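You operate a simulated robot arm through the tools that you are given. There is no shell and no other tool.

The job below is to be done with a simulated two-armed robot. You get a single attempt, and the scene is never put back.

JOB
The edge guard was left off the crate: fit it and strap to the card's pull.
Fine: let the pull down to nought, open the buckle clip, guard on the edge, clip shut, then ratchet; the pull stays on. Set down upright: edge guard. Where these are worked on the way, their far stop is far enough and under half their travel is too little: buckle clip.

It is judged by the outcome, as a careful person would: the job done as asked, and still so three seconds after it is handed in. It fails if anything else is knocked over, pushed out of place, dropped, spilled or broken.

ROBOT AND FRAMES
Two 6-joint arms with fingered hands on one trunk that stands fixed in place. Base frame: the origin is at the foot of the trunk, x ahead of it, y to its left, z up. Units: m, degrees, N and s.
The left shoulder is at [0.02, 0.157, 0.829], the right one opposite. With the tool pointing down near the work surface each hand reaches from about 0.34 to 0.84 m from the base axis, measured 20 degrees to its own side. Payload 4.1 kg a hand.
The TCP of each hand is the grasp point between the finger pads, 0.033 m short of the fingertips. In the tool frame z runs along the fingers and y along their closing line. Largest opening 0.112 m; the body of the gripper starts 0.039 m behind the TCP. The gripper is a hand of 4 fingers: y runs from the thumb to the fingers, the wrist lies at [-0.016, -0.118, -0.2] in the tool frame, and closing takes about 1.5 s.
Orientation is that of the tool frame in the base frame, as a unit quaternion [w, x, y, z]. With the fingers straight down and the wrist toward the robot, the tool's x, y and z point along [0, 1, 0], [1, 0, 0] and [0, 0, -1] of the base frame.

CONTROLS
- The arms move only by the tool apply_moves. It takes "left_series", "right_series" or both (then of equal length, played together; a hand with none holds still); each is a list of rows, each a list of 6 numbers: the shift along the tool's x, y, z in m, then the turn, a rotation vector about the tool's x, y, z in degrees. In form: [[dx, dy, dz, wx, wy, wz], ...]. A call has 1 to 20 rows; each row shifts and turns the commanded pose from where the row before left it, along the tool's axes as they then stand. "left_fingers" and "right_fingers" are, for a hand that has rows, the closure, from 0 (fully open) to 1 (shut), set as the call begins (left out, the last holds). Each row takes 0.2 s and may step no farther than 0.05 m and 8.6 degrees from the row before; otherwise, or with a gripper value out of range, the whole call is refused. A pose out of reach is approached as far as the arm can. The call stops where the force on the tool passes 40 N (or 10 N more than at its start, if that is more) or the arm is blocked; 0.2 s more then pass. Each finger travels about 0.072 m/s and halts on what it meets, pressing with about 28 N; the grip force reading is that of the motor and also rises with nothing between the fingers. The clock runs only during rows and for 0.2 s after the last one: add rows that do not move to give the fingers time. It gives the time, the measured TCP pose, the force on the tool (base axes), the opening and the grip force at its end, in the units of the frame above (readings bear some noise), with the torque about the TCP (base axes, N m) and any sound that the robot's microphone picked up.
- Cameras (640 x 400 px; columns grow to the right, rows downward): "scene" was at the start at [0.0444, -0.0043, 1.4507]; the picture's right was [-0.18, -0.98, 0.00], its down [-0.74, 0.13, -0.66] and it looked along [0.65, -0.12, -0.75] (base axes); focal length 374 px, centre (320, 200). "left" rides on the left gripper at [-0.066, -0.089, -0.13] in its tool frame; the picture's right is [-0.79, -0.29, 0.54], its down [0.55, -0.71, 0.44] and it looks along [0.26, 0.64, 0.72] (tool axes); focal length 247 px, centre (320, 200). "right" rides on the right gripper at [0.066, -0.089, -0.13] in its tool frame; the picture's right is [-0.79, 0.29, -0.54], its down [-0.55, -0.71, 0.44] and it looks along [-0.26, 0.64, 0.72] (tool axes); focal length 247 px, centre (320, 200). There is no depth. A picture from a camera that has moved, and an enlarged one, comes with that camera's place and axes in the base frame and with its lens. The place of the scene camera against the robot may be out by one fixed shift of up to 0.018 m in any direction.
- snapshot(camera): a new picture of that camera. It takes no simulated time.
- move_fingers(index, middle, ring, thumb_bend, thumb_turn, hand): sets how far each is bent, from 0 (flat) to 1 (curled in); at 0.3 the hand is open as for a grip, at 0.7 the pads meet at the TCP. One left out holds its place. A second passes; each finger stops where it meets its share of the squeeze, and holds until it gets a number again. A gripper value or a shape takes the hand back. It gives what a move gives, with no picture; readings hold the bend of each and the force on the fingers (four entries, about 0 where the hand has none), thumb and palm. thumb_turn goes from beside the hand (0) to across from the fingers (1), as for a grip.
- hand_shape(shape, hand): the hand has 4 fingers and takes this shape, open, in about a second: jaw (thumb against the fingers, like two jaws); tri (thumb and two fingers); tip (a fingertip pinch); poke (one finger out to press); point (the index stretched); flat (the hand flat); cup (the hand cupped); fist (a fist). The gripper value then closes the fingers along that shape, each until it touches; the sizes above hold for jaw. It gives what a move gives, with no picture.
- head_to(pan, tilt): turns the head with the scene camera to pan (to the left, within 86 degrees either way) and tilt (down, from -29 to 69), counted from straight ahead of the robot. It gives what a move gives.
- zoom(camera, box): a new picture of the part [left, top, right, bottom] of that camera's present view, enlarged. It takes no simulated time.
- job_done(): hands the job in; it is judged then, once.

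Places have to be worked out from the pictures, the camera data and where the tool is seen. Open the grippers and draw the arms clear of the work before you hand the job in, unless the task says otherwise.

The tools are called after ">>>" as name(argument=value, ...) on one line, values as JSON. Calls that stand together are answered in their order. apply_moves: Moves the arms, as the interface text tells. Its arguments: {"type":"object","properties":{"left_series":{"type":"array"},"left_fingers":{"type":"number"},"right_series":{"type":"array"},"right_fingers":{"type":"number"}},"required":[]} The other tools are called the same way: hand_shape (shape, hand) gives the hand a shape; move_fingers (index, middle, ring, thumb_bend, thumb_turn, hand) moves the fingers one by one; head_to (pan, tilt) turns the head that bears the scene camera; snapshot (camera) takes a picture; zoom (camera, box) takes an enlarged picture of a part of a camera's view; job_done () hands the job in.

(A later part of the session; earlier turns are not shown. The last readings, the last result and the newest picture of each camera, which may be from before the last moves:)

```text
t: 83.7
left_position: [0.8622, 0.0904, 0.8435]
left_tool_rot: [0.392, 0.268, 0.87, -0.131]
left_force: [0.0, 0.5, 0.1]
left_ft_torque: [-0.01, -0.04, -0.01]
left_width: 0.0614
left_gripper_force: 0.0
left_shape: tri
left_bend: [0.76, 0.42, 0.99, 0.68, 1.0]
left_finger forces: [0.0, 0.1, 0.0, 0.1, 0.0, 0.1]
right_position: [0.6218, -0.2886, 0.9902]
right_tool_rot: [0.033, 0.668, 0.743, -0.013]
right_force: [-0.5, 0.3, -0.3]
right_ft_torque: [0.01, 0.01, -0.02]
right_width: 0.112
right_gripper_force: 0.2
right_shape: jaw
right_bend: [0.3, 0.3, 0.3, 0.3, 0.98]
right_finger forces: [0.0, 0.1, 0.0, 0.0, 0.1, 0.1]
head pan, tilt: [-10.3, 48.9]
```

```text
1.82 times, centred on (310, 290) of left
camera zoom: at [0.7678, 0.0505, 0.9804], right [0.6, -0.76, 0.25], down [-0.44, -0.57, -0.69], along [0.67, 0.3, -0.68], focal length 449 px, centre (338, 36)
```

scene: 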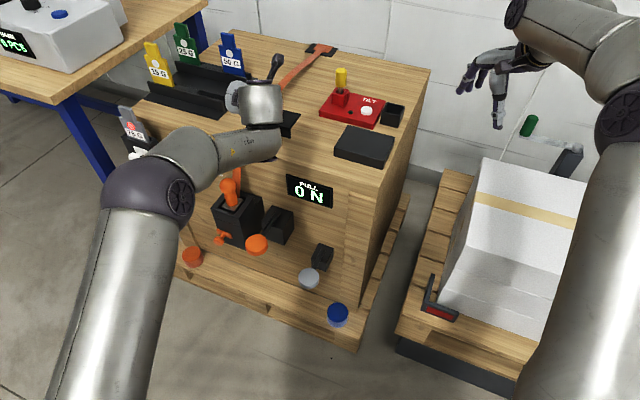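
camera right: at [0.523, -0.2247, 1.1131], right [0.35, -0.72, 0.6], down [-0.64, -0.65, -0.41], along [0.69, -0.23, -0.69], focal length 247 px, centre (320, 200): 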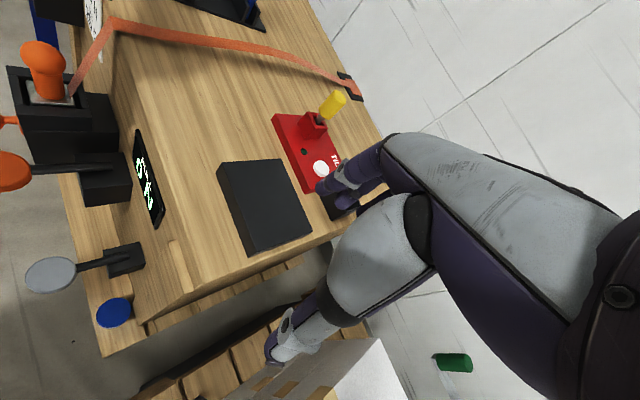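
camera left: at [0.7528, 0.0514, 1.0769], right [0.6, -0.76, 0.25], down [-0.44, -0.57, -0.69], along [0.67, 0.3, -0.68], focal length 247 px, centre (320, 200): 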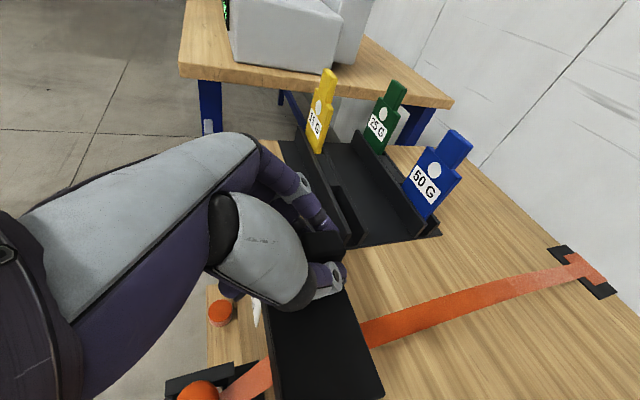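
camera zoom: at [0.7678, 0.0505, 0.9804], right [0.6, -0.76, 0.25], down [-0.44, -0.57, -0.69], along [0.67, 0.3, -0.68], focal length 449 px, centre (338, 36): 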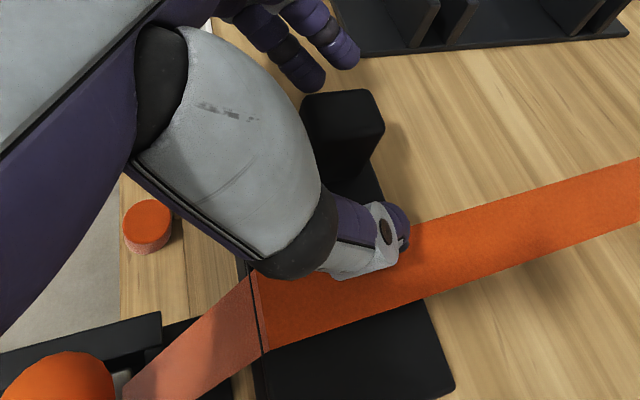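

The fingers are off the knob and the guard rests level under the strap. I open fully and withdraw upward.

>>> apply_moves(left_series=[[0, 0, 0, 0, 0, 0], [0, 0, 0, 0, 0, 0], [0, 0, 0, 0, 0, 0], [0, 0, 0, 0, 0, 0], [-0.012, 0, -0.012, 0, 0, 0], [-0.02, 0, -0.02, 0, 0, 0], [-0.02, 0, -0.02, 0, 0, 0], [-0.02, 0, -0.02, 0, 0, 0], [0, 0, 0, 0, 0, 0]], left_fingers=0)

>>> snapshot(camera="left")

>>> zoom(camera="right", box=[0, 0, 200, 130])

>>> snapshot(camera="scene")

```text
t: 85.7
left_position: [0.8576, 0.0965, 0.9451]
left_tool_rot: [0.391, 0.268, 0.87, -0.133]
left_force: [0.3, 0.4, -0.4]
left_ft_torque: [-0.02, 0.01, 0.0]
left_width: 0.1118
left_gripper_force: 0.0
left_shape: tri
left_bend: [0.3, 0.3, 0.99, 0.3, 0.98]
left_finger forces: [0.0, 0.0, 0.0, 0.0, 0.1, 0.0]
right_position: [0.6216, -0.288, 0.9904]
right_tool_rot: [0.032, 0.669, 0.742, -0.013]
right_force: [-0.9, 0.9, -0.4]
right_ft_torque: [0.03, -0.05, 0.03]
right_width: 0.1118
right_gripper_force: 0.1
right_shape: jaw
right_bend: [0.3, 0.3, 0.3, 0.3, 0.98]
right_finger forces: [0.0, 0.1, 0.0, 0.0, 0.1, 0.0]
head pan, tilt: [-10.3, 48.9]
```

```text
taken
camera left: at [0.7632, 0.0565, 1.0825], right [0.6, -0.76, 0.25], down [-0.44, -0.57, -0.69], along [0.66, 0.3, -0.68], focal length 247 px, centre (320, 200)
```

left: 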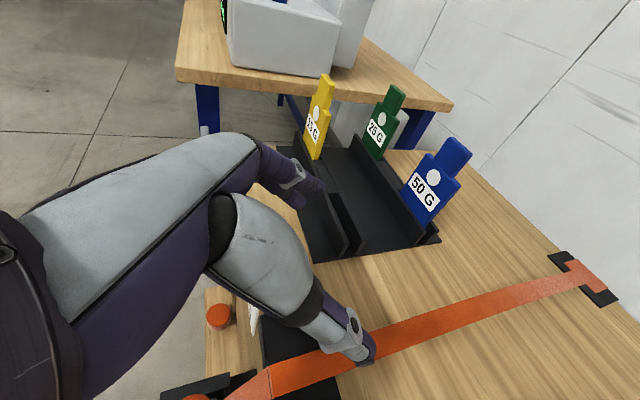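

```text
3.08 times, centred on (100, 65) of right
camera zoom: at [0.523, -0.2247, 1.113], right [0.35, -0.72, 0.6], down [-0.64, -0.65, -0.41], along [0.69, -0.23, -0.69], focal length 760 px, centre (997, 615)
```

zoom: 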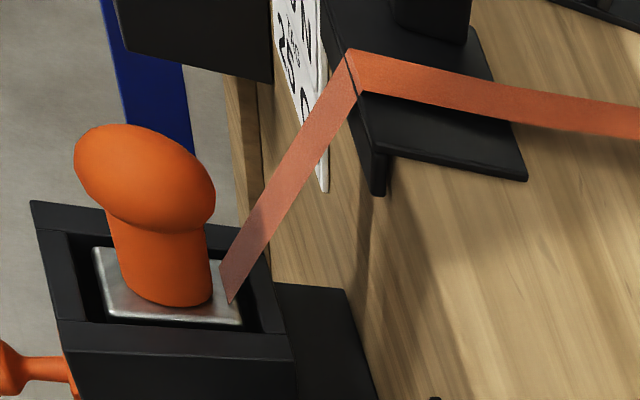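

```text
taken
```

scene: 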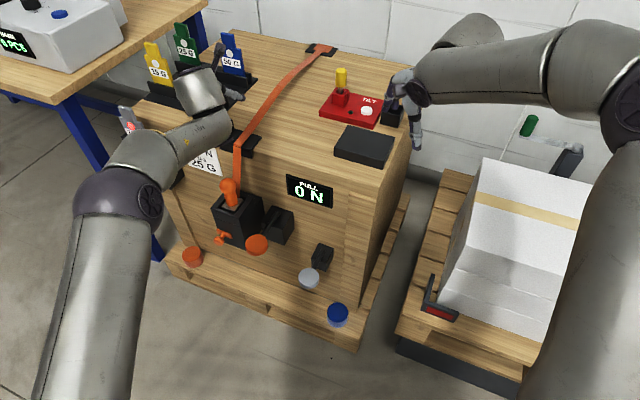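

The guard stays in place with the strap over it. I zoom in on its ends to judge how snugly the flange sits.

>>> zoom(camera="scene", box=[215, 120, 275, 180])

>>> zoom(camera="right", box=[95, 0, 175, 70])

```text
6.67 times, centred on (245, 150) of scene
camera zoom: at [0.0444, -0.0043, 1.4507], right [-0.18, -0.98, 0.0], down [-0.74, 0.13, -0.66], along [0.65, -0.12, -0.75], focal length 2494 px, centre (820, 533)
```

zoom: 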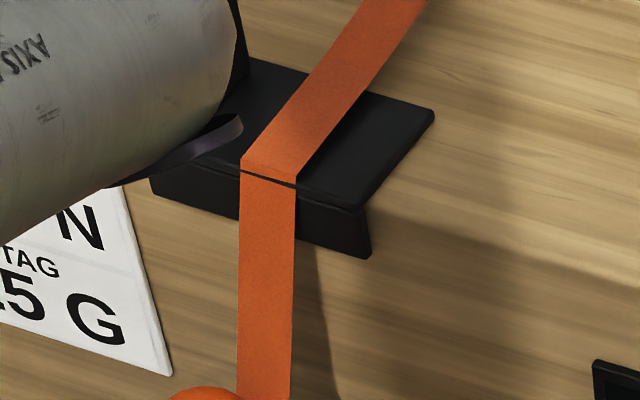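

```text
5.71 times, centred on (135, 35) of right
camera zoom: at [0.523, -0.2247, 1.113], right [0.35, -0.72, 0.6], down [-0.64, -0.65, -0.41], along [0.69, -0.23, -0.69], focal length 1411 px, centre (1377, 1143)
```

zoom: 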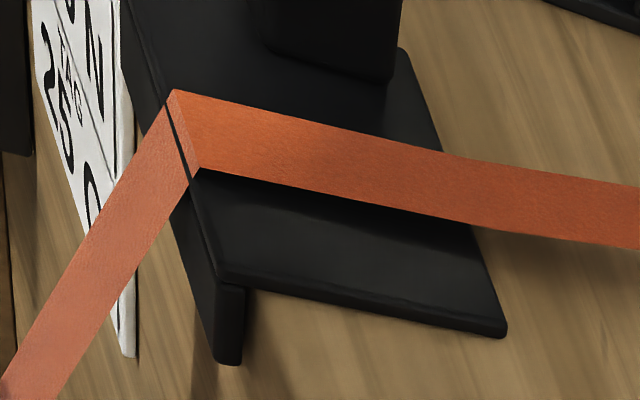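

The guard sits within a few millimetres of the corner, level and under the strap. Next the clip must be shut: I bring the left hand back off the crate and unwind its turn in stages.

>>> apply_moves(left_series=[[0.006, -0.0305, -0.0142, 0, 0, 0], [0.006, -0.0305, -0.0142, 0, 0, 0], [0.006, -0.0305, -0.0142, 0, 0, 0], [0, 0, 0, 0, 8, 0], [0, 0, 0, 0, 0, 0]])

>>> hand_shape(shape="jaw", hand="left")

```text
t: 86.8
left_position: [0.7767, 0.0434, 0.9674]
left_tool_rot: [0.329, 0.276, 0.896, -0.113]
left_force: [0.3, 0.1, 0.2]
left_ft_torque: [0.03, 0.01, 0.0]
left_width: 0.1114
left_gripper_force: 0.1
left_shape: tri
left_bend: [0.3, 0.3, 0.99, 0.3, 0.98]
left_finger forces: [0.0, 0.0, 0.1, 0.0, 0.0, 0.1]
left hand out of reach, approached as far as the arm can: row 3
right_position: [0.6221, -0.2887, 0.9895]
right_tool_rot: [0.034, 0.669, 0.742, -0.013]
right_force: [0.0, 0.5, 0.4]
right_ft_torque: [-0.02, -0.02, -0.01]
right_width: 0.1118
right_gripper_force: 0.1
right_shape: jaw
right_bend: [0.3, 0.3, 0.3, 0.3, 0.98]
right_finger forces: [0.0, 0.0, 0.1, 0.1, 0.0, 0.0]
head pan, tilt: [-10.3, 48.9]
```

```text
t: 87.8
left_position: [0.7767, 0.044, 0.9669]
left_tool_rot: [0.329, 0.276, 0.896, -0.112]
left_force: [0.1, 0.7, 0.0]
left_ft_torque: [0.0, 0.03, 0.02]
left_width: 0.112
left_gripper_force: 0.0
left_shape: jaw
left_bend: [0.3, 0.3, 0.3, 0.3, 0.98]
left_finger forces: [0.0, 0.0, 0.1, 0.0, 0.0, 0.1]
right_position: [0.6233, -0.2886, 0.99]
right_tool_rot: [0.034, 0.669, 0.742, -0.014]
right_force: [0.1, 0.5, -0.6]
right_ft_torque: [0.01, -0.02, 0.03]
right_width: 0.1118
right_gripper_force: 0.1
right_shape: jaw
right_bend: [0.3, 0.3, 0.3, 0.3, 0.98]
right_finger forces: [0.1, 0.0, 0.0, 0.1, 0.1, 0.1]
head pan, tilt: [-10.3, 48.9]
```

In reach. I continue backing toward the robot while unwinding the turn, checking the clearances.

>>> apply_moves(left_series=[[0.03, -0.003, -0.008, 0, 0, 0], [0, 0, 0, 0, 8, 0], [0.03, -0.003, -0.008, 0, 0, 0], [0, 0, 0, 0, 8, 0], [0, 0, 0, 0, 0, 0]])

>>> snapshot(camera="scene")

```text
t: 89.0
left_position: [0.7258, 0.073, 0.9441]
left_tool_rot: [0.2, 0.289, 0.933, -0.073]
left_force: [0.0, 0.9, -0.2]
left_ft_torque: [0.0, 0.01, 0.0]
left_width: 0.1118
left_gripper_force: 0.1
left_shape: jaw
left_bend: [0.3, 0.3, 0.3, 0.3, 0.98]
left_finger forces: [0.1, 0.1, 0.0, 0.0, 0.0, 0.0]
right_position: [0.6216, -0.2882, 0.9901]
right_tool_rot: [0.032, 0.669, 0.742, -0.013]
right_force: [-0.3, 1.2, -0.2]
right_ft_torque: [-0.01, 0.0, -0.03]
right_width: 0.1118
right_gripper_force: 0.0
right_shape: jaw
right_bend: [0.3, 0.3, 0.3, 0.3, 0.98]
right_finger forces: [0.0, 0.0, 0.0, 0.0, 0.0, 0.0]
head pan, tilt: [-10.3, 48.9]
```

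```text
taken
```

scene: 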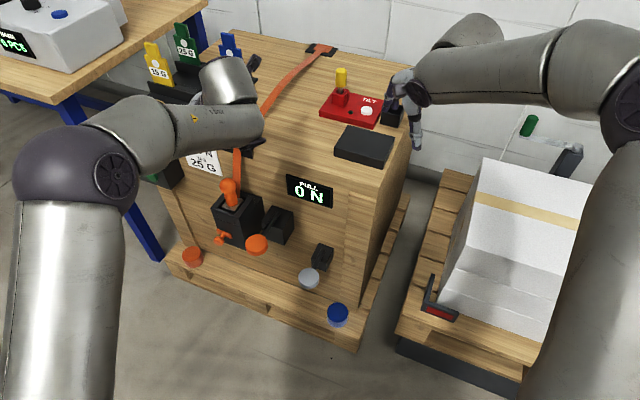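

Continuing: back out in front of the face and straighten the fingers to vertical.

>>> apply_moves(left_series=[[0.036, 0.005, 0.007, 0, 0, 0], [0.036, 0.005, 0.007, 0, 0, 0], [0.036, 0.005, 0.007, 0, 0, 0], [0, 0, 0, 0, 8, 0], [0, 0, 0, 0, 8, 0], [0, 0, 0, 0, 8, 0], [0, 0, 0, 0, 0, 0]], left_fingers=0.4)

>>> snapshot(camera="left")

```text
t: 90.5
left_position: [0.6603, 0.1325, 0.8796]
left_tool_rot: [0.002, 0.298, 0.954, -0.011]
left_force: [1.0, 0.2, 1.0]
left_ft_torque: [-0.01, -0.01, -0.03]
left_width: 0.0677
left_gripper_force: 0.0
left_shape: jaw
left_bend: [0.75, 0.4, 0.37, 0.65, 1.0]
left_finger forces: [0.0, 0.0, 0.0, 0.0, 0.0, 0.1]
right_position: [0.6219, -0.2877, 0.9897]
right_tool_rot: [0.034, 0.669, 0.742, -0.014]
right_force: [-0.6, 0.7, 0.1]
right_ft_torque: [0.0, 0.01, 0.0]
right_width: 0.1119
right_gripper_force: 0.0
right_shape: jaw
right_bend: [0.3, 0.3, 0.3, 0.3, 0.98]
right_finger forces: [0.0, 0.0, 0.0, 0.1, 0.0, 0.0]
head pan, tilt: [-10.3, 48.9]
```

```text
taken
camera left: at [0.6633, 0.0264, 1.0115], right [0.49, -0.7, -0.52], down [-0.86, -0.28, -0.43], along [0.15, 0.66, -0.74], focal length 247 px, centre (320, 200)
```

left: 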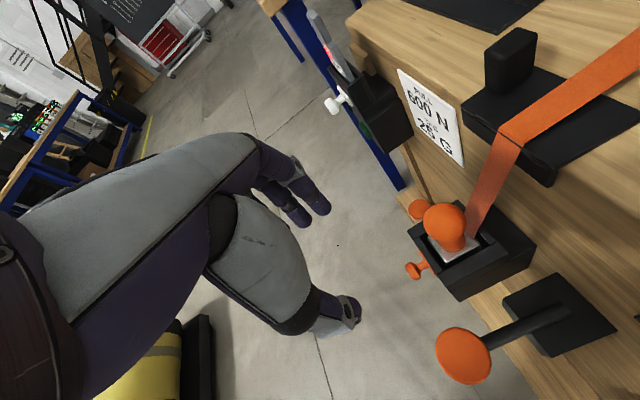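

The view shows guard, strap and open clip. I descend in front of the housing toward the clip knob at its left position.

>>> apply_moves(left_series=[[0.0076, 0.0055, 0.039, 0, 0, 0], [0.0076, 0.0055, 0.039, 0, 0, 0], [0.0076, 0.0055, 0.039, 0, 0, 0], [0.0076, 0.0055, 0.039, 0, 0, 0], [-0.004, 0.0088, 0.0345, 0, 0, 0], [-0.004, 0.0088, 0.0345, 0, 0, 0], [-0.004, 0.0088, 0.03, 0, 0, 0], [0, 0, 0, 0, 0, 0]])

>>> snapshot(camera="left")

>>> zoom(camera="left", box=[260, 160, 440, 340])

```text
t: 92.3
left_position: [0.6746, 0.1769, 0.6218]
left_tool_rot: [0.004, 0.298, 0.954, -0.012]
left_force: [0.4, 0.1, 0.0]
left_ft_torque: [0.0, -0.04, 0.0]
left_width: 0.0676
left_gripper_force: 0.0
left_shape: jaw
left_bend: [0.75, 0.4, 0.37, 0.65, 1.0]
left_finger forces: [0.0, 0.1, 0.0, 0.1, 0.0, 0.0]
right_position: [0.6225, -0.2886, 0.991]
right_tool_rot: [0.033, 0.669, 0.742, -0.013]
right_force: [-0.5, 0.0, 0.3]
right_ft_torque: [0.0, -0.01, 0.0]
right_width: 0.1119
right_gripper_force: 0.2
right_shape: jaw
right_bend: [0.3, 0.3, 0.3, 0.3, 0.98]
right_finger forces: [0.0, 0.1, 0.0, 0.0, 0.0, 0.0]
head pan, tilt: [-10.3, 48.9]
```

```text
taken
camera left: at [0.6757, 0.0697, 0.7553], right [0.49, -0.7, -0.52], down [-0.86, -0.28, -0.43], along [0.15, 0.66, -0.74], focal length 247 px, centre (320, 200)
```

left: 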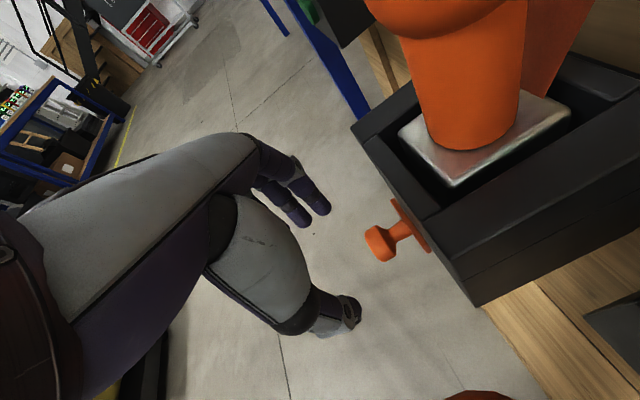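

```text
2.22 times, centred on (350, 250) of left
camera zoom: at [0.6757, 0.0697, 0.7553], right [0.49, -0.7, -0.52], down [-0.86, -0.28, -0.43], along [0.15, 0.66, -0.74], focal length 549 px, centre (253, 89)
```

zoom: 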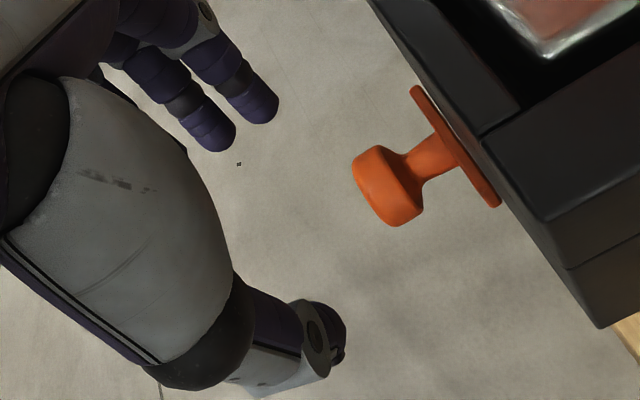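

The clip knob is at about [0.700, 0.163, 0.556], as left. I lower around it as before.

>>> apply_moves(left_series=[[-0.004, 0.001, 0.02, 0, 0, 0], [-0.01, 0.001, 0.02, 0, 0, 0], [-0.0107, 0, 0.0173, 0, 0, 0], [0, 0, 0, 0, 0, 0]])

>>> zoom(camera="left", box=[240, 160, 440, 360])

```text
t: 93.3
left_position: [0.6952, 0.1631, 0.5665]
left_tool_rot: [0.004, 0.299, 0.954, -0.011]
left_force: [0.6, 0.4, 0.0]
left_ft_torque: [-0.02, -0.02, -0.01]
left_width: 0.0676
left_gripper_force: 0.1
left_shape: jaw
left_bend: [0.75, 0.4, 0.37, 0.65, 1.0]
left_finger forces: [0.1, 0.1, 0.0, 0.1, 0.0, 0.0]
right_position: [0.6211, -0.2899, 0.9911]
right_tool_rot: [0.033, 0.669, 0.743, -0.014]
right_force: [-0.6, 0.1, -1.1]
right_ft_torque: [-0.03, 0.0, 0.0]
right_width: 0.1118
right_gripper_force: 0.1
right_shape: jaw
right_bend: [0.3, 0.3, 0.3, 0.3, 0.98]
right_finger forces: [0.0, 0.0, 0.0, 0.0, 0.0, 0.0]
head pan, tilt: [-10.3, 48.9]
```

```text
2.00 times, centred on (340, 260) of left
camera zoom: at [0.6972, 0.0561, 0.6992], right [0.49, -0.7, -0.52], down [-0.86, -0.28, -0.43], along [0.15, 0.66, -0.74], focal length 494 px, centre (280, 80)
```

zoom: 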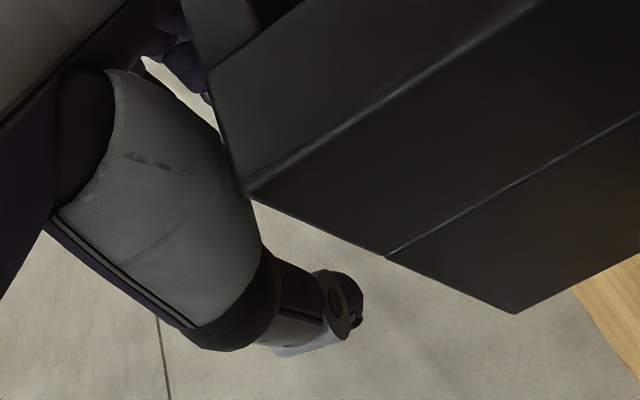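

I'm back at the straddle position with no contact. I close on the knob and then slide it right, first 2 cm.

>>> apply_moves(left_series=[[0, 0, 0, 0, 0, 0], [0, 0, 0, 0, 0, 0], [0, 0, 0, 0, 0, 0], [0, 0, 0, 0, 0, 0], [0, 0, 0, 0, 0, 0]], left_fingers=1)

>>> apply_moves(left_series=[[0, -0.006, 0, 0, 0, 0], [0, -0.006, 0, 0, 0, 0], [0, -0.006, 0, 0, 0, 0], [0, 0, 0, 0, 0, 0]])

>>> zoom(camera="left", box=[240, 160, 440, 360])

```text
t: 94.5
left_position: [0.694, 0.1624, 0.5647]
left_tool_rot: [0.003, 0.299, 0.954, -0.013]
left_force: [-0.5, -5.0, -8.0]
left_ft_torque: [-0.02, -0.03, 0.07]
left_width: 0.0072
left_gripper_force: 27.8
left_shape: jaw
left_bend: [0.74, 0.7, 0.7, 0.74, 1.0]
left_finger forces: [16.4, 0.0, 0.1, 0.0, 24.4, 0.0]
right_position: [0.6227, -0.2893, 0.991]
right_tool_rot: [0.034, 0.668, 0.743, -0.013]
right_force: [0.6, 0.2, 0.8]
right_ft_torque: [0.0, 0.0, -0.02]
right_width: 0.1117
right_gripper_force: 0.0
right_shape: jaw
right_bend: [0.3, 0.3, 0.3, 0.3, 0.98]
right_finger forces: [0.0, 0.0, 0.0, 0.1, 0.1, 0.0]
head pan, tilt: [-10.3, 48.9]
```

```text
t: 95.5
left_position: [0.6845, 0.1493, 0.566]
left_tool_rot: [0.003, 0.3, 0.954, -0.012]
left_force: [5.2, -2.6, -14.6]
left_ft_torque: [-0.03, -0.01, 0.04]
left_width: 0.007
left_gripper_force: 28.1
left_shape: jaw
left_bend: [0.74, 0.7, 0.7, 0.74, 1.0]
left_finger forces: [18.8, 0.0, 0.0, 0.0, 23.9, 0.1]
right_position: [0.6221, -0.2879, 0.9899]
right_tool_rot: [0.032, 0.669, 0.743, -0.013]
right_force: [0.8, -0.3, -0.1]
right_ft_torque: [-0.02, 0.0, 0.0]
right_width: 0.1119
right_gripper_force: 0.0
right_shape: jaw
right_bend: [0.3, 0.3, 0.3, 0.3, 0.98]
right_finger forces: [0.2, 0.1, 0.1, 0.1, 0.0, 0.0]
head pan, tilt: [-10.3, 48.9]
```

```text
2.00 times, centred on (340, 260) of left
camera zoom: at [0.6869, 0.042, 0.6986], right [0.49, -0.7, -0.52], down [-0.86, -0.28, -0.43], along [0.15, 0.66, -0.74], focal length 494 px, centre (280, 80)
```

zoom: 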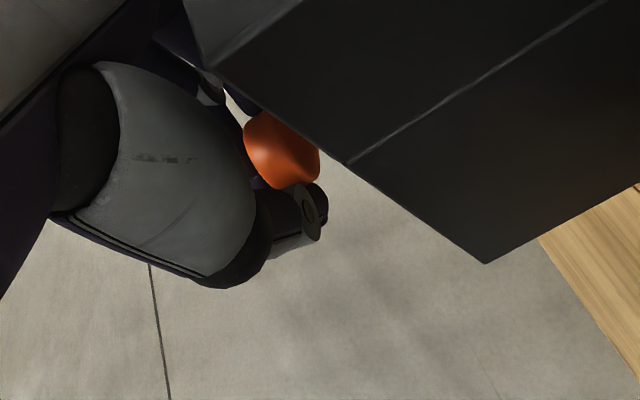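

The knob follows. I slide on to the right-hand stop, watching the force.

>>> apply_moves(left_series=[[0, -0.006, 0, 0, 0, 0], [0, -0.006, 0, 0, 0, 0], [0, -0.006, 0, 0, 0, 0], [0, 0, 0, 0, 0, 0]])

>>> apply_moves(left_series=[[0, -0.004, 0, 0, 0, 0], [0, -0.004, 0, 0, 0, 0], [0, 0, 0, 0, 0, 0]])

>>> zoom(camera="left", box=[240, 160, 440, 360])

```text
t: 96.5
left_position: [0.6741, 0.1342, 0.5651]
left_tool_rot: [0.004, 0.299, 0.954, -0.012]
left_force: [4.8, -5.8, -18.2]
left_ft_torque: [-0.06, 0.0, 0.01]
left_width: 0.0071
left_gripper_force: 27.7
left_shape: jaw
left_bend: [0.74, 0.7, 0.7, 0.74, 1.0]
left_finger forces: [18.7, 0.0, 0.0, 0.0, 25.5, 0.0]
right_position: [0.6227, -0.2894, 0.9908]
right_tool_rot: [0.033, 0.669, 0.742, -0.013]
right_force: [0.6, 0.4, 0.3]
right_ft_torque: [0.0, -0.02, -0.01]
right_width: 0.112
right_gripper_force: 0.1
right_shape: jaw
right_bend: [0.3, 0.3, 0.3, 0.3, 0.98]
right_finger forces: [0.0, 0.0, 0.0, 0.1, 0.1, 0.0]
head pan, tilt: [-10.3, 48.9]
```

```text
t: 97.3
left_position: [0.6707, 0.1283, 0.5668]
left_tool_rot: [0.003, 0.298, 0.955, -0.012]
left_force: [9.3, -4.8, -21.8]
left_ft_torque: [-0.06, -0.03, -0.03]
left_width: 0.007
left_gripper_force: 28.0
left_shape: jaw
left_bend: [0.74, 0.7, 0.7, 0.74, 1.0]
left_finger forces: [21.1, 0.0, 0.0, 0.0, 24.4, 0.0]
right_position: [0.6222, -0.2872, 0.9894]
right_tool_rot: [0.033, 0.669, 0.742, -0.013]
right_force: [0.8, -0.5, 0.6]
right_ft_torque: [0.03, 0.0, -0.03]
right_width: 0.1117
right_gripper_force: 0.0
right_shape: jaw
right_bend: [0.3, 0.3, 0.3, 0.3, 0.98]
right_finger forces: [0.1, 0.0, 0.0, 0.1, 0.1, 0.1]
head pan, tilt: [-10.3, 48.9]
```

```text
2.00 times, centred on (340, 260) of left
camera zoom: at [0.6724, 0.0208, 0.6989], right [0.49, -0.7, -0.52], down [-0.86, -0.28, -0.43], along [0.15, 0.66, -0.74], focal length 494 px, centre (280, 80)
```

zoom: 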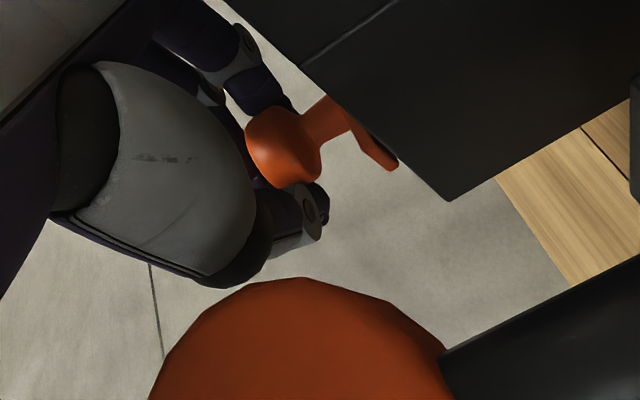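

The knob is back at its original place relative to the housing. I press a few millimetres more, with a slight inward correction, to be sure of the stop.

>>> apply_moves(left_series=[[-0.003, -0.004, 0.002, 0, 0, 0], [0, -0.004, 0, 0, 0, 0], [0, 0, 0, 0, 0, 0]])

>>> zoom(camera="left", box=[240, 160, 440, 360])

```text
t: 98.2
left_position: [0.6685, 0.1223, 0.5655]
left_tool_rot: [0.004, 0.296, 0.955, -0.01]
left_force: [3.4, 21.6, -7.4]
left_ft_torque: [0.26, -0.13, 0.26]
left_width: 0.0073
left_gripper_force: 28.3
left_shape: jaw
left_bend: [0.74, 0.7, 0.7, 0.76, 1.0]
left_finger forces: [24.9, 0.0, 0.0, 0.0, 18.5, 0.0]
right_position: [0.6221, -0.2877, 0.9898]
right_tool_rot: [0.034, 0.668, 0.743, -0.013]
right_force: [-0.3, 0.6, 0.0]
right_ft_torque: [0.0, -0.01, -0.01]
right_width: 0.1119
right_gripper_force: 0.0
right_shape: jaw
right_bend: [0.3, 0.3, 0.3, 0.3, 0.98]
right_finger forces: [0.1, 0.0, 0.0, 0.2, 0.0, 0.2]
head pan, tilt: [-10.3, 48.9]
```

```text
2.00 times, centred on (340, 260) of left
camera zoom: at [0.6711, 0.0154, 0.6978], right [0.49, -0.7, -0.52], down [-0.86, -0.28, -0.43], along [0.15, 0.66, -0.74], focal length 494 px, centre (280, 80)
```

zoom: 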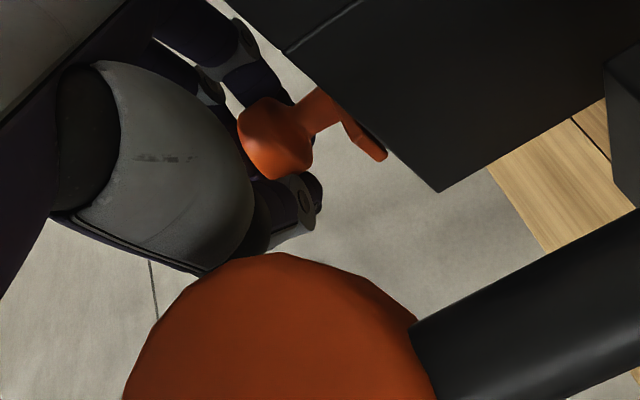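

The clip is at its shut stop (21 N). I open the fingers only partly, since the paddle disc is close on the thumb's side, then draw outward and up.

>>> apply_moves(left_series=[[0, 0, 0, 0, 0, 0], [0, 0, 0, 0, 0, 0], [0, 0, 0, 0, 0, 0]], left_fingers=0.6)

>>> apply_moves(left_series=[[0.006, 0.003, 0, 0, 0, 0], [0.01, 0, 0, 0, 0, 0], [0.012, 0, 0, 0, 0, 0], [0.012, 0, -0.02, 0, 0, 0], [0, 0, -0.04, 0, 0, 0], [0, 0, -0.04, 0, 0, 0], [0, 0, -0.04, 0, 0, 0], [0, 0, 0, 0, 0, 0]])

>>> snapshot(camera="left")

>>> snapshot(camera="scene")

```text
t: 99.0
left_position: [0.6688, 0.121, 0.5648]
left_tool_rot: [0.005, 0.298, 0.954, -0.011]
left_force: [17.8, 18.7, -12.1]
left_ft_torque: [-0.19, 0.37, 0.32]
left_width: 0.0369
left_gripper_force: 0.0
left_shape: jaw
left_bend: [0.76, 0.49, 0.46, 0.73, 1.0]
left_finger forces: [0.0, 0.0, 0.1, 0.1, 24.5, 0.0]
right_position: [0.6223, -0.2874, 0.9899]
right_tool_rot: [0.033, 0.669, 0.742, -0.014]
right_force: [0.8, -0.4, 0.8]
right_ft_torque: [0.02, -0.02, -0.02]
right_width: 0.1117
right_gripper_force: 0.0
right_shape: jaw
right_bend: [0.3, 0.3, 0.3, 0.3, 0.98]
right_finger forces: [0.0, 0.0, 0.1, 0.1, 0.0, 0.1]
head pan, tilt: [-10.3, 48.9]
```

```text
t: 100.8
left_position: [0.6361, 0.1475, 0.7041]
left_tool_rot: [0.003, 0.299, 0.954, -0.012]
left_force: [-0.4, 0.3, -1.0]
left_ft_torque: [-0.01, -0.01, -0.01]
left_width: 0.0445
left_gripper_force: 0.0
left_shape: jaw
left_bend: [0.76, 0.49, 0.46, 0.73, 1.0]
left_finger forces: [0.1, 0.1, 0.0, 0.0, 0.0, 0.0]
right_position: [0.6209, -0.2882, 0.9899]
right_tool_rot: [0.033, 0.669, 0.742, -0.013]
right_force: [0.7, 0.2, -0.2]
right_ft_torque: [-0.02, 0.03, 0.03]
right_width: 0.1119
right_gripper_force: 0.1
right_shape: jaw
right_bend: [0.3, 0.3, 0.3, 0.3, 0.98]
right_finger forces: [0.0, 0.0, 0.1, 0.0, 0.0, 0.1]
head pan, tilt: [-10.3, 48.9]
```

```text
taken
camera left: at [0.6383, 0.0409, 0.8376], right [0.49, -0.7, -0.52], down [-0.86, -0.28, -0.43], along [0.15, 0.66, -0.74], focal length 247 px, centre (320, 200)
```

left: 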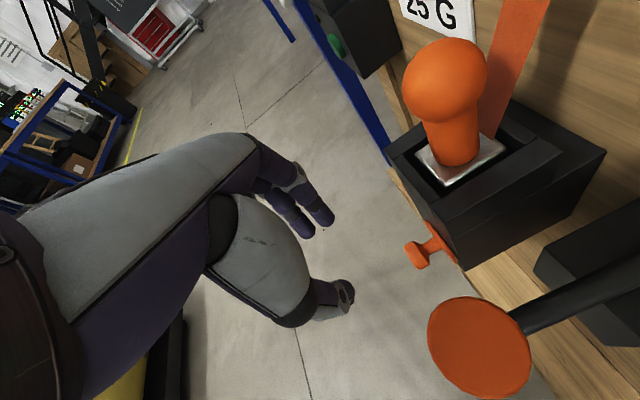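

```text
taken
```

scene: 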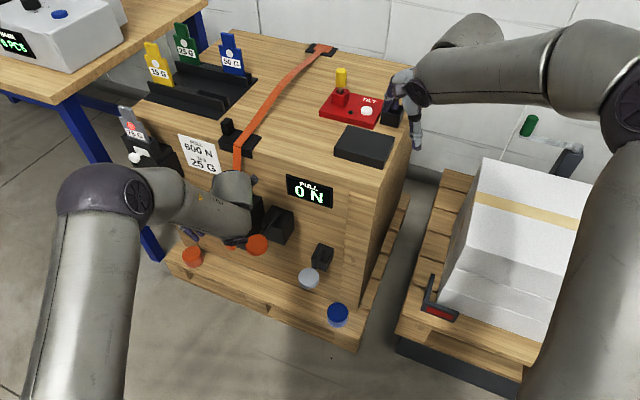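

The display is still 0 N. I check that the clip really is at its shut position.

>>> zoom(camera="left", box=[380, 210, 480, 300])

>>> zoom(camera="left", box=[370, 20, 640, 400])

```text
4.44 times, centred on (430, 255) of left
camera zoom: at [0.6383, 0.0409, 0.8376], right [0.49, -0.7, -0.52], down [-0.86, -0.28, -0.43], along [0.15, 0.66, -0.74], focal length 1098 px, centre (-169, -44)
```

zoom: 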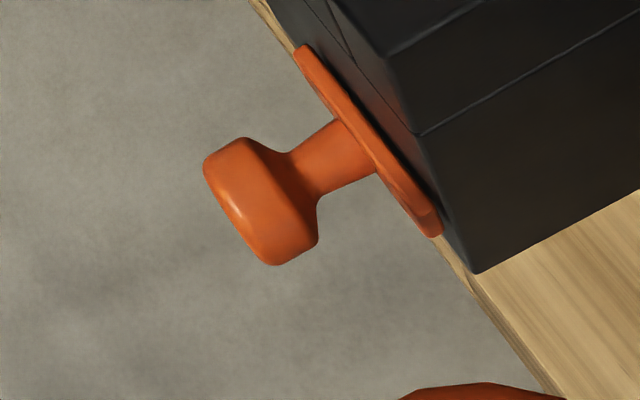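

```text
1.05 times, centred on (505, 210) of left (not enlarged: the box is as wide or as high as the picture)
camera zoom: at [0.6383, 0.0409, 0.8376], right [0.49, -0.7, -0.52], down [-0.86, -0.28, -0.43], along [0.15, 0.66, -0.74], focal length 260 px, centre (125, 190)
```

zoom: 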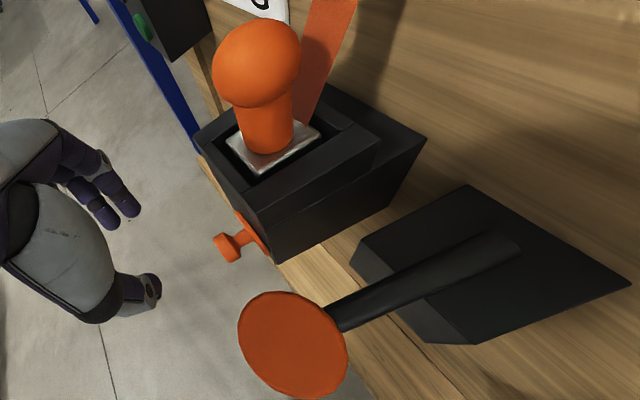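

The clip is shut exactly as at the start. Now the ratchet: I close the left hand and bring its fingertips above the orange paddle disc near [0.631, 0.049, 0.62].

>>> apply_moves(left_series=[[-0.0173, -0.028, -0.005, 0, 0, 0], [-0.0173, -0.028, -0.005, 0, 0, 0], [-0.0173, -0.028, -0.005, 0, 0, 0], [0, 0, 0, 0, 0, 0], [0, 0, 0, 0, 0, 0], [0, 0, 0, 0, 0, 0]], left_fingers=1)

>>> snapshot(camera="left")

>>> snapshot(camera="scene")

```text
t: 102.2
left_position: [0.6308, 0.0499, 0.7229]
left_tool_rot: [0.004, 0.298, 0.955, -0.011]
left_force: [0.3, -0.1, -0.2]
left_ft_torque: [0.02, 0.04, 0.0]
left_width: 0.0001
left_gripper_force: 27.9
left_shape: jaw
left_bend: [0.7, 0.7, 0.7, 0.51, 1.0]
left_finger forces: [0.0, 0.0, 0.0, 0.1, 0.0, 0.0]
right_position: [0.6225, -0.2882, 0.9914]
right_tool_rot: [0.034, 0.669, 0.742, -0.014]
right_force: [0.1, -0.3, 1.2]
right_ft_torque: [-0.02, -0.01, 0.01]
right_width: 0.1119
right_gripper_force: 0.1
right_shape: jaw
right_bend: [0.3, 0.3, 0.3, 0.3, 0.98]
right_finger forces: [0.0, 0.1, 0.0, 0.0, 0.0, 0.0]
head pan, tilt: [-10.3, 48.9]
```

```text
taken
camera left: at [0.6332, -0.0579, 0.855], right [0.49, -0.7, -0.52], down [-0.86, -0.28, -0.43], along [0.15, 0.66, -0.74], focal length 247 px, centre (320, 200)
```

left: 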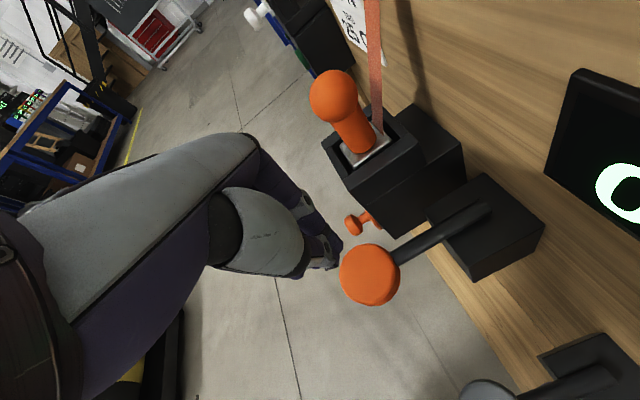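

```text
taken
```

scene: 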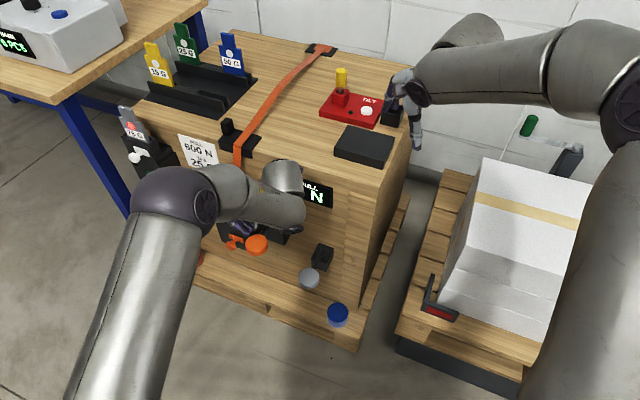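

The disc is right under the fingertips. I press down and follow the force through the stroke.

>>> apply_moves(left_series=[[0, 0, 0.03, 0, 0, 0], [0, 0, 0.03, 0, 0, 0], [0, 0, 0.015, 0, 0, 0], [0, 0, 0.01, 0, 0, 0], [0, 0, 0.01, 0, 0, 0], [0, 0, 0, 0, 0, 0]])

>>> snapshot(camera="left")

>>> snapshot(camera="right")

```text
t: 103.5
left_position: [0.631, 0.0481, 0.6282]
left_tool_rot: [0.004, 0.299, 0.954, -0.011]
left_force: [1.4, -0.4, 6.0]
left_ft_torque: [-0.03, -0.1, -0.01]
left_width: 0.0
left_gripper_force: 28.3
left_shape: jaw
left_bend: [0.7, 0.7, 0.7, 0.51, 1.0]
left_finger forces: [0.1, 0.0, 0.0, 0.0, 0.1, 0.1]
right_position: [0.6225, -0.2883, 0.9906]
right_tool_rot: [0.033, 0.669, 0.743, -0.013]
right_force: [-0.1, -0.2, 0.2]
right_ft_torque: [0.03, 0.03, 0.0]
right_width: 0.112
right_gripper_force: 0.1
right_shape: jaw
right_bend: [0.3, 0.3, 0.3, 0.3, 0.98]
right_finger forces: [0.0, 0.0, 0.0, 0.0, 0.0, 0.1]
head pan, tilt: [-10.3, 48.9]
```

```text
taken
camera left: at [0.6338, -0.0601, 0.7596], right [0.49, -0.7, -0.52], down [-0.86, -0.28, -0.43], along [0.16, 0.66, -0.74], focal length 247 px, centre (320, 200)
```

left: 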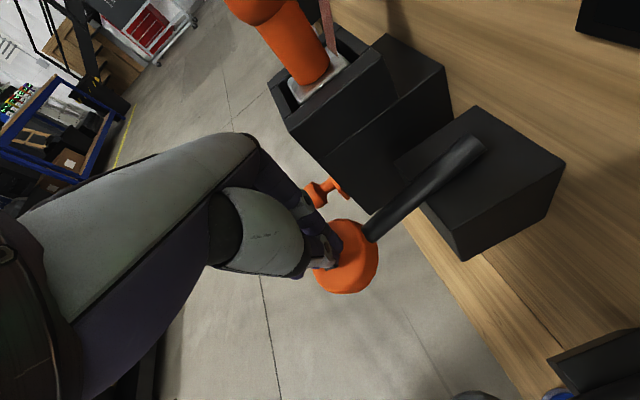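

```text
taken
camera right: at [0.5229, -0.2248, 1.1131], right [0.35, -0.72, 0.6], down [-0.64, -0.65, -0.41], along [0.69, -0.23, -0.69], focal length 247 px, centre (320, 200)
```

right: 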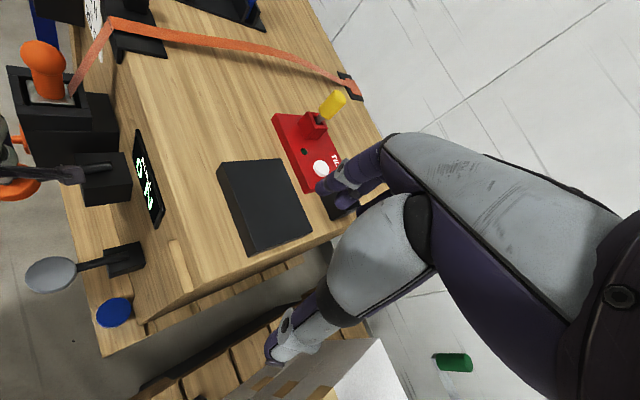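

The paddle is yielding at 6 N. I continue the stroke in centimetre steps to its stop and read the display through the right camera.

>>> apply_moves(left_series=[[0, 0, 0.01, 0, 0, 0], [0, 0, 0.01, 0, 0, 0], [0, 0, 0.008, 0, 0, 0], [0, 0, 0, 0, 0, 0]])

>>> zoom(camera="right", box=[110, 110, 190, 240])

>>> zoom(camera="left", box=[260, 120, 480, 320])

```text
t: 104.4
left_position: [0.6317, 0.0509, 0.6048]
left_tool_rot: [0.006, 0.297, 0.955, -0.006]
left_force: [-15.7, 5.4, 17.3]
left_ft_torque: [0.07, 0.31, 0.01]
left_width: 0.0
left_gripper_force: 28.5
left_shape: jaw
left_bend: [0.7, 0.7, 0.7, 0.51, 1.0]
left_finger forces: [0.1, 0.0, 0.0, 0.1, 0.0, 0.0]
right_position: [0.6219, -0.2874, 0.9901]
right_tool_rot: [0.033, 0.669, 0.743, -0.014]
right_force: [0.6, -0.2, 0.1]
right_ft_torque: [-0.03, 0.0, -0.05]
right_width: 0.112
right_gripper_force: 0.0
right_shape: jaw
right_bend: [0.3, 0.3, 0.3, 0.3, 0.98]
right_finger forces: [0.0, 0.0, 0.1, 0.1, 0.1, 0.1]
head pan, tilt: [-10.3, 48.9]
stopped in row 4 (left hand): the force on the tool passed its limit at 46 N (the readings are from after the stop); the commanded pose is now the measured one
```

```text
3.08 times, centred on (150, 175) of right
camera zoom: at [0.5224, -0.2246, 1.1134], right [0.35, -0.72, 0.6], down [-0.64, -0.65, -0.41], along [0.69, -0.23, -0.69], focal length 760 px, centre (843, 277)
```

zoom: 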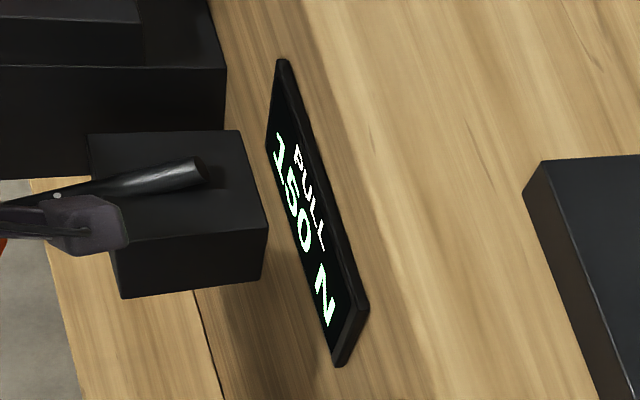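

```text
2.00 times, centred on (370, 220) of left
camera zoom: at [0.6353, -0.059, 0.7371], right [0.5, -0.69, -0.52], down [-0.85, -0.28, -0.44], along [0.16, 0.66, -0.73], focal length 494 px, centre (220, 160)
```

zoom: 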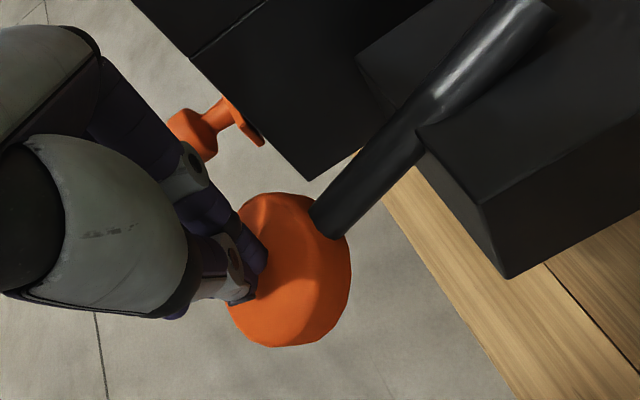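

The stroke brought the display to 150 N. I lift to let the paddle rise and confirm that the pull stays on.

>>> apply_moves(left_series=[[0, 0, -0.02, 0, 0, 0], [0, 0, -0.03, 0, 0, 0], [0, 0, -0.02, 0, 0, 0], [0, 0, 0, 0, 0, 0]])

>>> zoom(camera="right", box=[110, 110, 190, 240])

>>> snapshot(camera="left")

```text
t: 105.4
left_position: [0.6329, 0.0497, 0.674]
left_tool_rot: [0.006, 0.296, 0.955, -0.008]
left_force: [0.0, 0.3, 0.5]
left_ft_torque: [-0.01, 0.0, -0.05]
left_width: 0.0001
left_gripper_force: 27.7
left_shape: jaw
left_bend: [0.7, 0.7, 0.7, 0.51, 1.0]
left_finger forces: [0.0, 0.1, 0.0, 0.0, 0.1, 0.0]
right_position: [0.623, -0.2891, 0.9902]
right_tool_rot: [0.034, 0.669, 0.743, -0.014]
right_force: [-0.3, 0.4, -0.6]
right_ft_torque: [0.0, 0.02, -0.01]
right_width: 0.1119
right_gripper_force: 0.1
right_shape: jaw
right_bend: [0.3, 0.3, 0.3, 0.3, 0.98]
right_finger forces: [0.0, 0.0, 0.0, 0.0, 0.0, 0.0]
head pan, tilt: [-10.3, 48.9]
```

```text
3.08 times, centred on (150, 175) of right
camera zoom: at [0.523, -0.2248, 1.1131], right [0.35, -0.72, 0.6], down [-0.64, -0.65, -0.41], along [0.69, -0.23, -0.69], focal length 760 px, centre (843, 277)
```

zoom: 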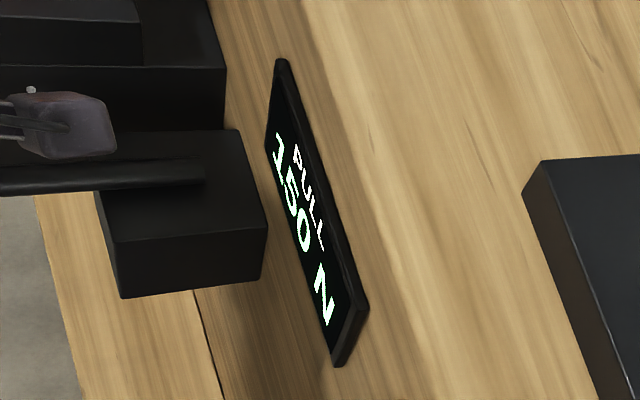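

```text
taken
camera left: at [0.6356, -0.0585, 0.8055], right [0.49, -0.69, -0.52], down [-0.86, -0.28, -0.44], along [0.16, 0.66, -0.73], focal length 247 px, centre (320, 200)
```

left: 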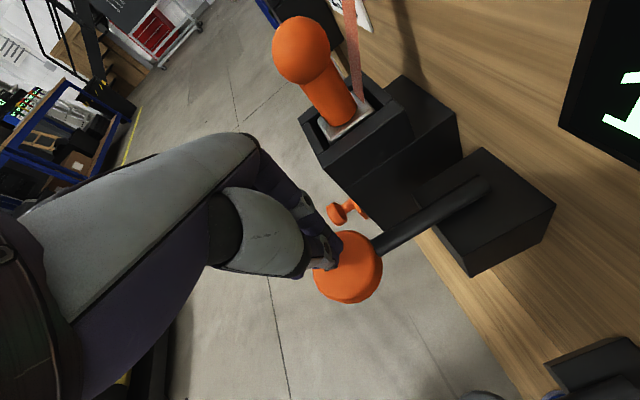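

The paddle is up and 150 N holds. Second stroke, same depth.

>>> apply_moves(left_series=[[0, 0, 0.02, 0, 0, 0], [0, 0, 0.015, 0, 0, 0], [0, 0, 0.012, 0, 0, 0], [0, 0, 0.01, 0, 0, 0], [0, 0, 0.008, 0, 0, 0], [0, 0, 0.005, 0, 0, 0], [0, 0, 0, 0, 0, 0]])

>>> zoom(camera="right", box=[110, 110, 190, 240])

```text
t: 107.0
left_position: [0.6344, 0.0497, 0.6065]
left_tool_rot: [0.007, 0.296, 0.955, -0.006]
left_force: [-6.8, 6.2, 30.7]
left_ft_torque: [0.13, -0.15, 0.06]
left_width: 0.0002
left_gripper_force: 28.2
left_shape: jaw
left_bend: [0.7, 0.7, 0.7, 0.51, 1.0]
left_finger forces: [54.6, 0.0, 0.0, 0.0, 0.1, 0.1]
right_position: [0.6217, -0.2884, 0.991]
right_tool_rot: [0.033, 0.668, 0.743, -0.014]
right_force: [0.4, -0.8, 1.1]
right_ft_torque: [0.04, -0.02, 0.01]
right_width: 0.1118
right_gripper_force: 0.0
right_shape: jaw
right_bend: [0.3, 0.3, 0.3, 0.3, 0.98]
right_finger forces: [0.0, 0.1, 0.0, 0.0, 0.1, 0.1]
head pan, tilt: [-10.3, 48.9]
```

```text
3.08 times, centred on (150, 175) of right
camera zoom: at [0.5223, -0.2245, 1.1134], right [0.35, -0.72, 0.6], down [-0.64, -0.65, -0.41], along [0.69, -0.23, -0.69], focal length 760 px, centre (843, 277)
```

zoom: 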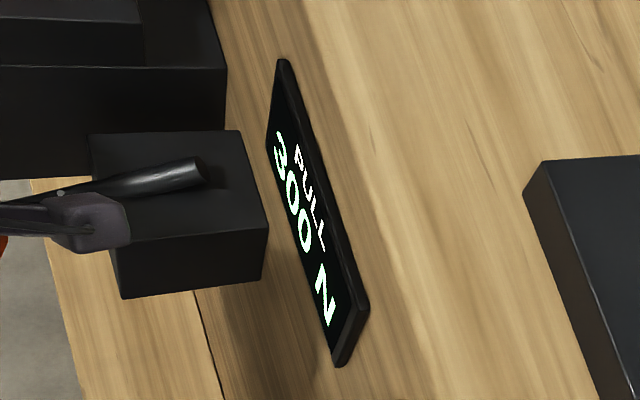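

300 N now. I lift for the return before the third stroke.

>>> apply_moves(left_series=[[0, 0, -0.02, 0, 0, 0], [0, 0, -0.03, 0, 0, 0], [0, 0, -0.02, 0, 0, 0], [0, 0, 0, 0, 0, 0]])

>>> zoom(camera="right", box=[110, 110, 190, 240])

```text
t: 108.0
left_position: [0.6337, 0.0509, 0.6732]
left_tool_rot: [0.006, 0.297, 0.955, -0.008]
left_force: [0.8, 0.7, -0.3]
left_ft_torque: [0.03, -0.03, 0.0]
left_width: 0.0
left_gripper_force: 27.9
left_shape: jaw
left_bend: [0.7, 0.7, 0.7, 0.51, 1.0]
left_finger forces: [0.1, 0.1, 0.0, 0.0, 0.0, 0.0]
right_position: [0.6227, -0.2891, 0.9909]
right_tool_rot: [0.034, 0.669, 0.743, -0.014]
right_force: [-0.5, -0.3, 0.3]
right_ft_torque: [0.03, 0.01, 0.02]
right_width: 0.1117
right_gripper_force: 0.0
right_shape: jaw
right_bend: [0.3, 0.3, 0.3, 0.3, 0.98]
right_finger forces: [0.1, 0.0, 0.0, 0.1, 0.0, 0.0]
head pan, tilt: [-10.3, 48.9]
```

```text
3.08 times, centred on (150, 175) of right
camera zoom: at [0.523, -0.2248, 1.113], right [0.35, -0.72, 0.6], down [-0.64, -0.65, -0.41], along [0.69, -0.23, -0.69], focal length 760 px, centre (843, 277)
```

zoom: 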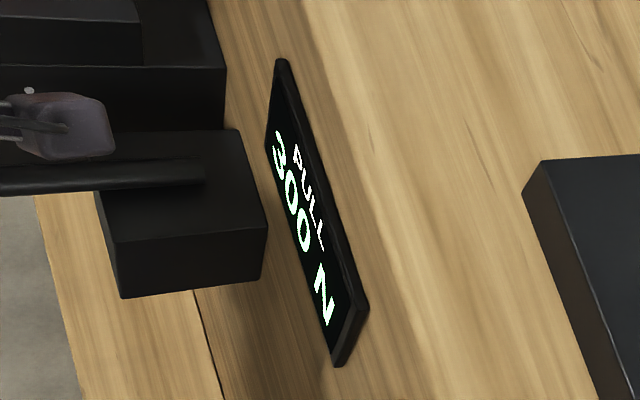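

300 N holds with the paddle up. Third stroke.

>>> apply_moves(left_series=[[0, 0, 0.02, 0, 0, 0], [0, 0, 0.015, 0, 0, 0], [0, 0, 0.012, 0, 0, 0], [0, 0, 0.01, 0, 0, 0], [0, 0, 0.008, 0, 0, 0], [0, 0, 0.004, 0, 0, 0], [0, 0, 0, 0, 0, 0]])

>>> zoom(camera="right", box=[110, 110, 190, 240])

```text
t: 109.6
left_position: [0.6345, 0.0479, 0.6068]
left_tool_rot: [0.007, 0.296, 0.955, -0.007]
left_force: [-2.9, 3.6, 20.5]
left_ft_torque: [0.07, -0.14, 0.06]
left_width: 0.0003
left_gripper_force: 27.8
left_shape: jaw
left_bend: [0.7, 0.7, 0.7, 0.51, 1.0]
left_finger forces: [0.0, 0.1, 0.0, 0.0, 0.0, 0.1]
right_position: [0.6212, -0.2882, 0.9899]
right_tool_rot: [0.034, 0.668, 0.743, -0.014]
right_force: [0.1, -0.3, 0.4]
right_ft_torque: [0.01, -0.02, -0.01]
right_width: 0.1115
right_gripper_force: 0.2
right_shape: jaw
right_bend: [0.3, 0.3, 0.3, 0.3, 0.98]
right_finger forces: [0.1, 0.0, 0.0, 0.0, 0.0, 0.0]
head pan, tilt: [-10.3, 48.9]
```

```text
3.08 times, centred on (150, 175) of right
camera zoom: at [0.5225, -0.2247, 1.1133], right [0.35, -0.72, 0.6], down [-0.64, -0.65, -0.41], along [0.69, -0.23, -0.69], focal length 760 px, centre (843, 277)
```

zoom: 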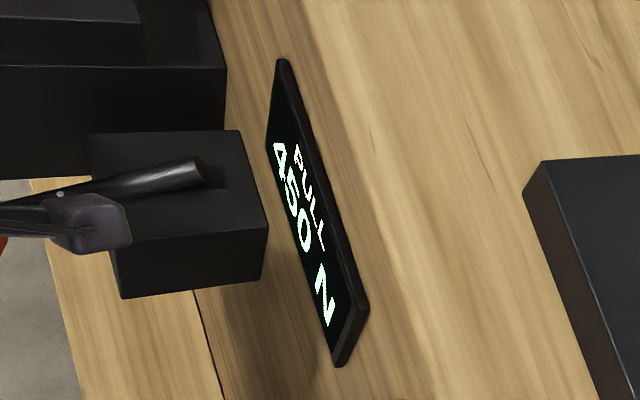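

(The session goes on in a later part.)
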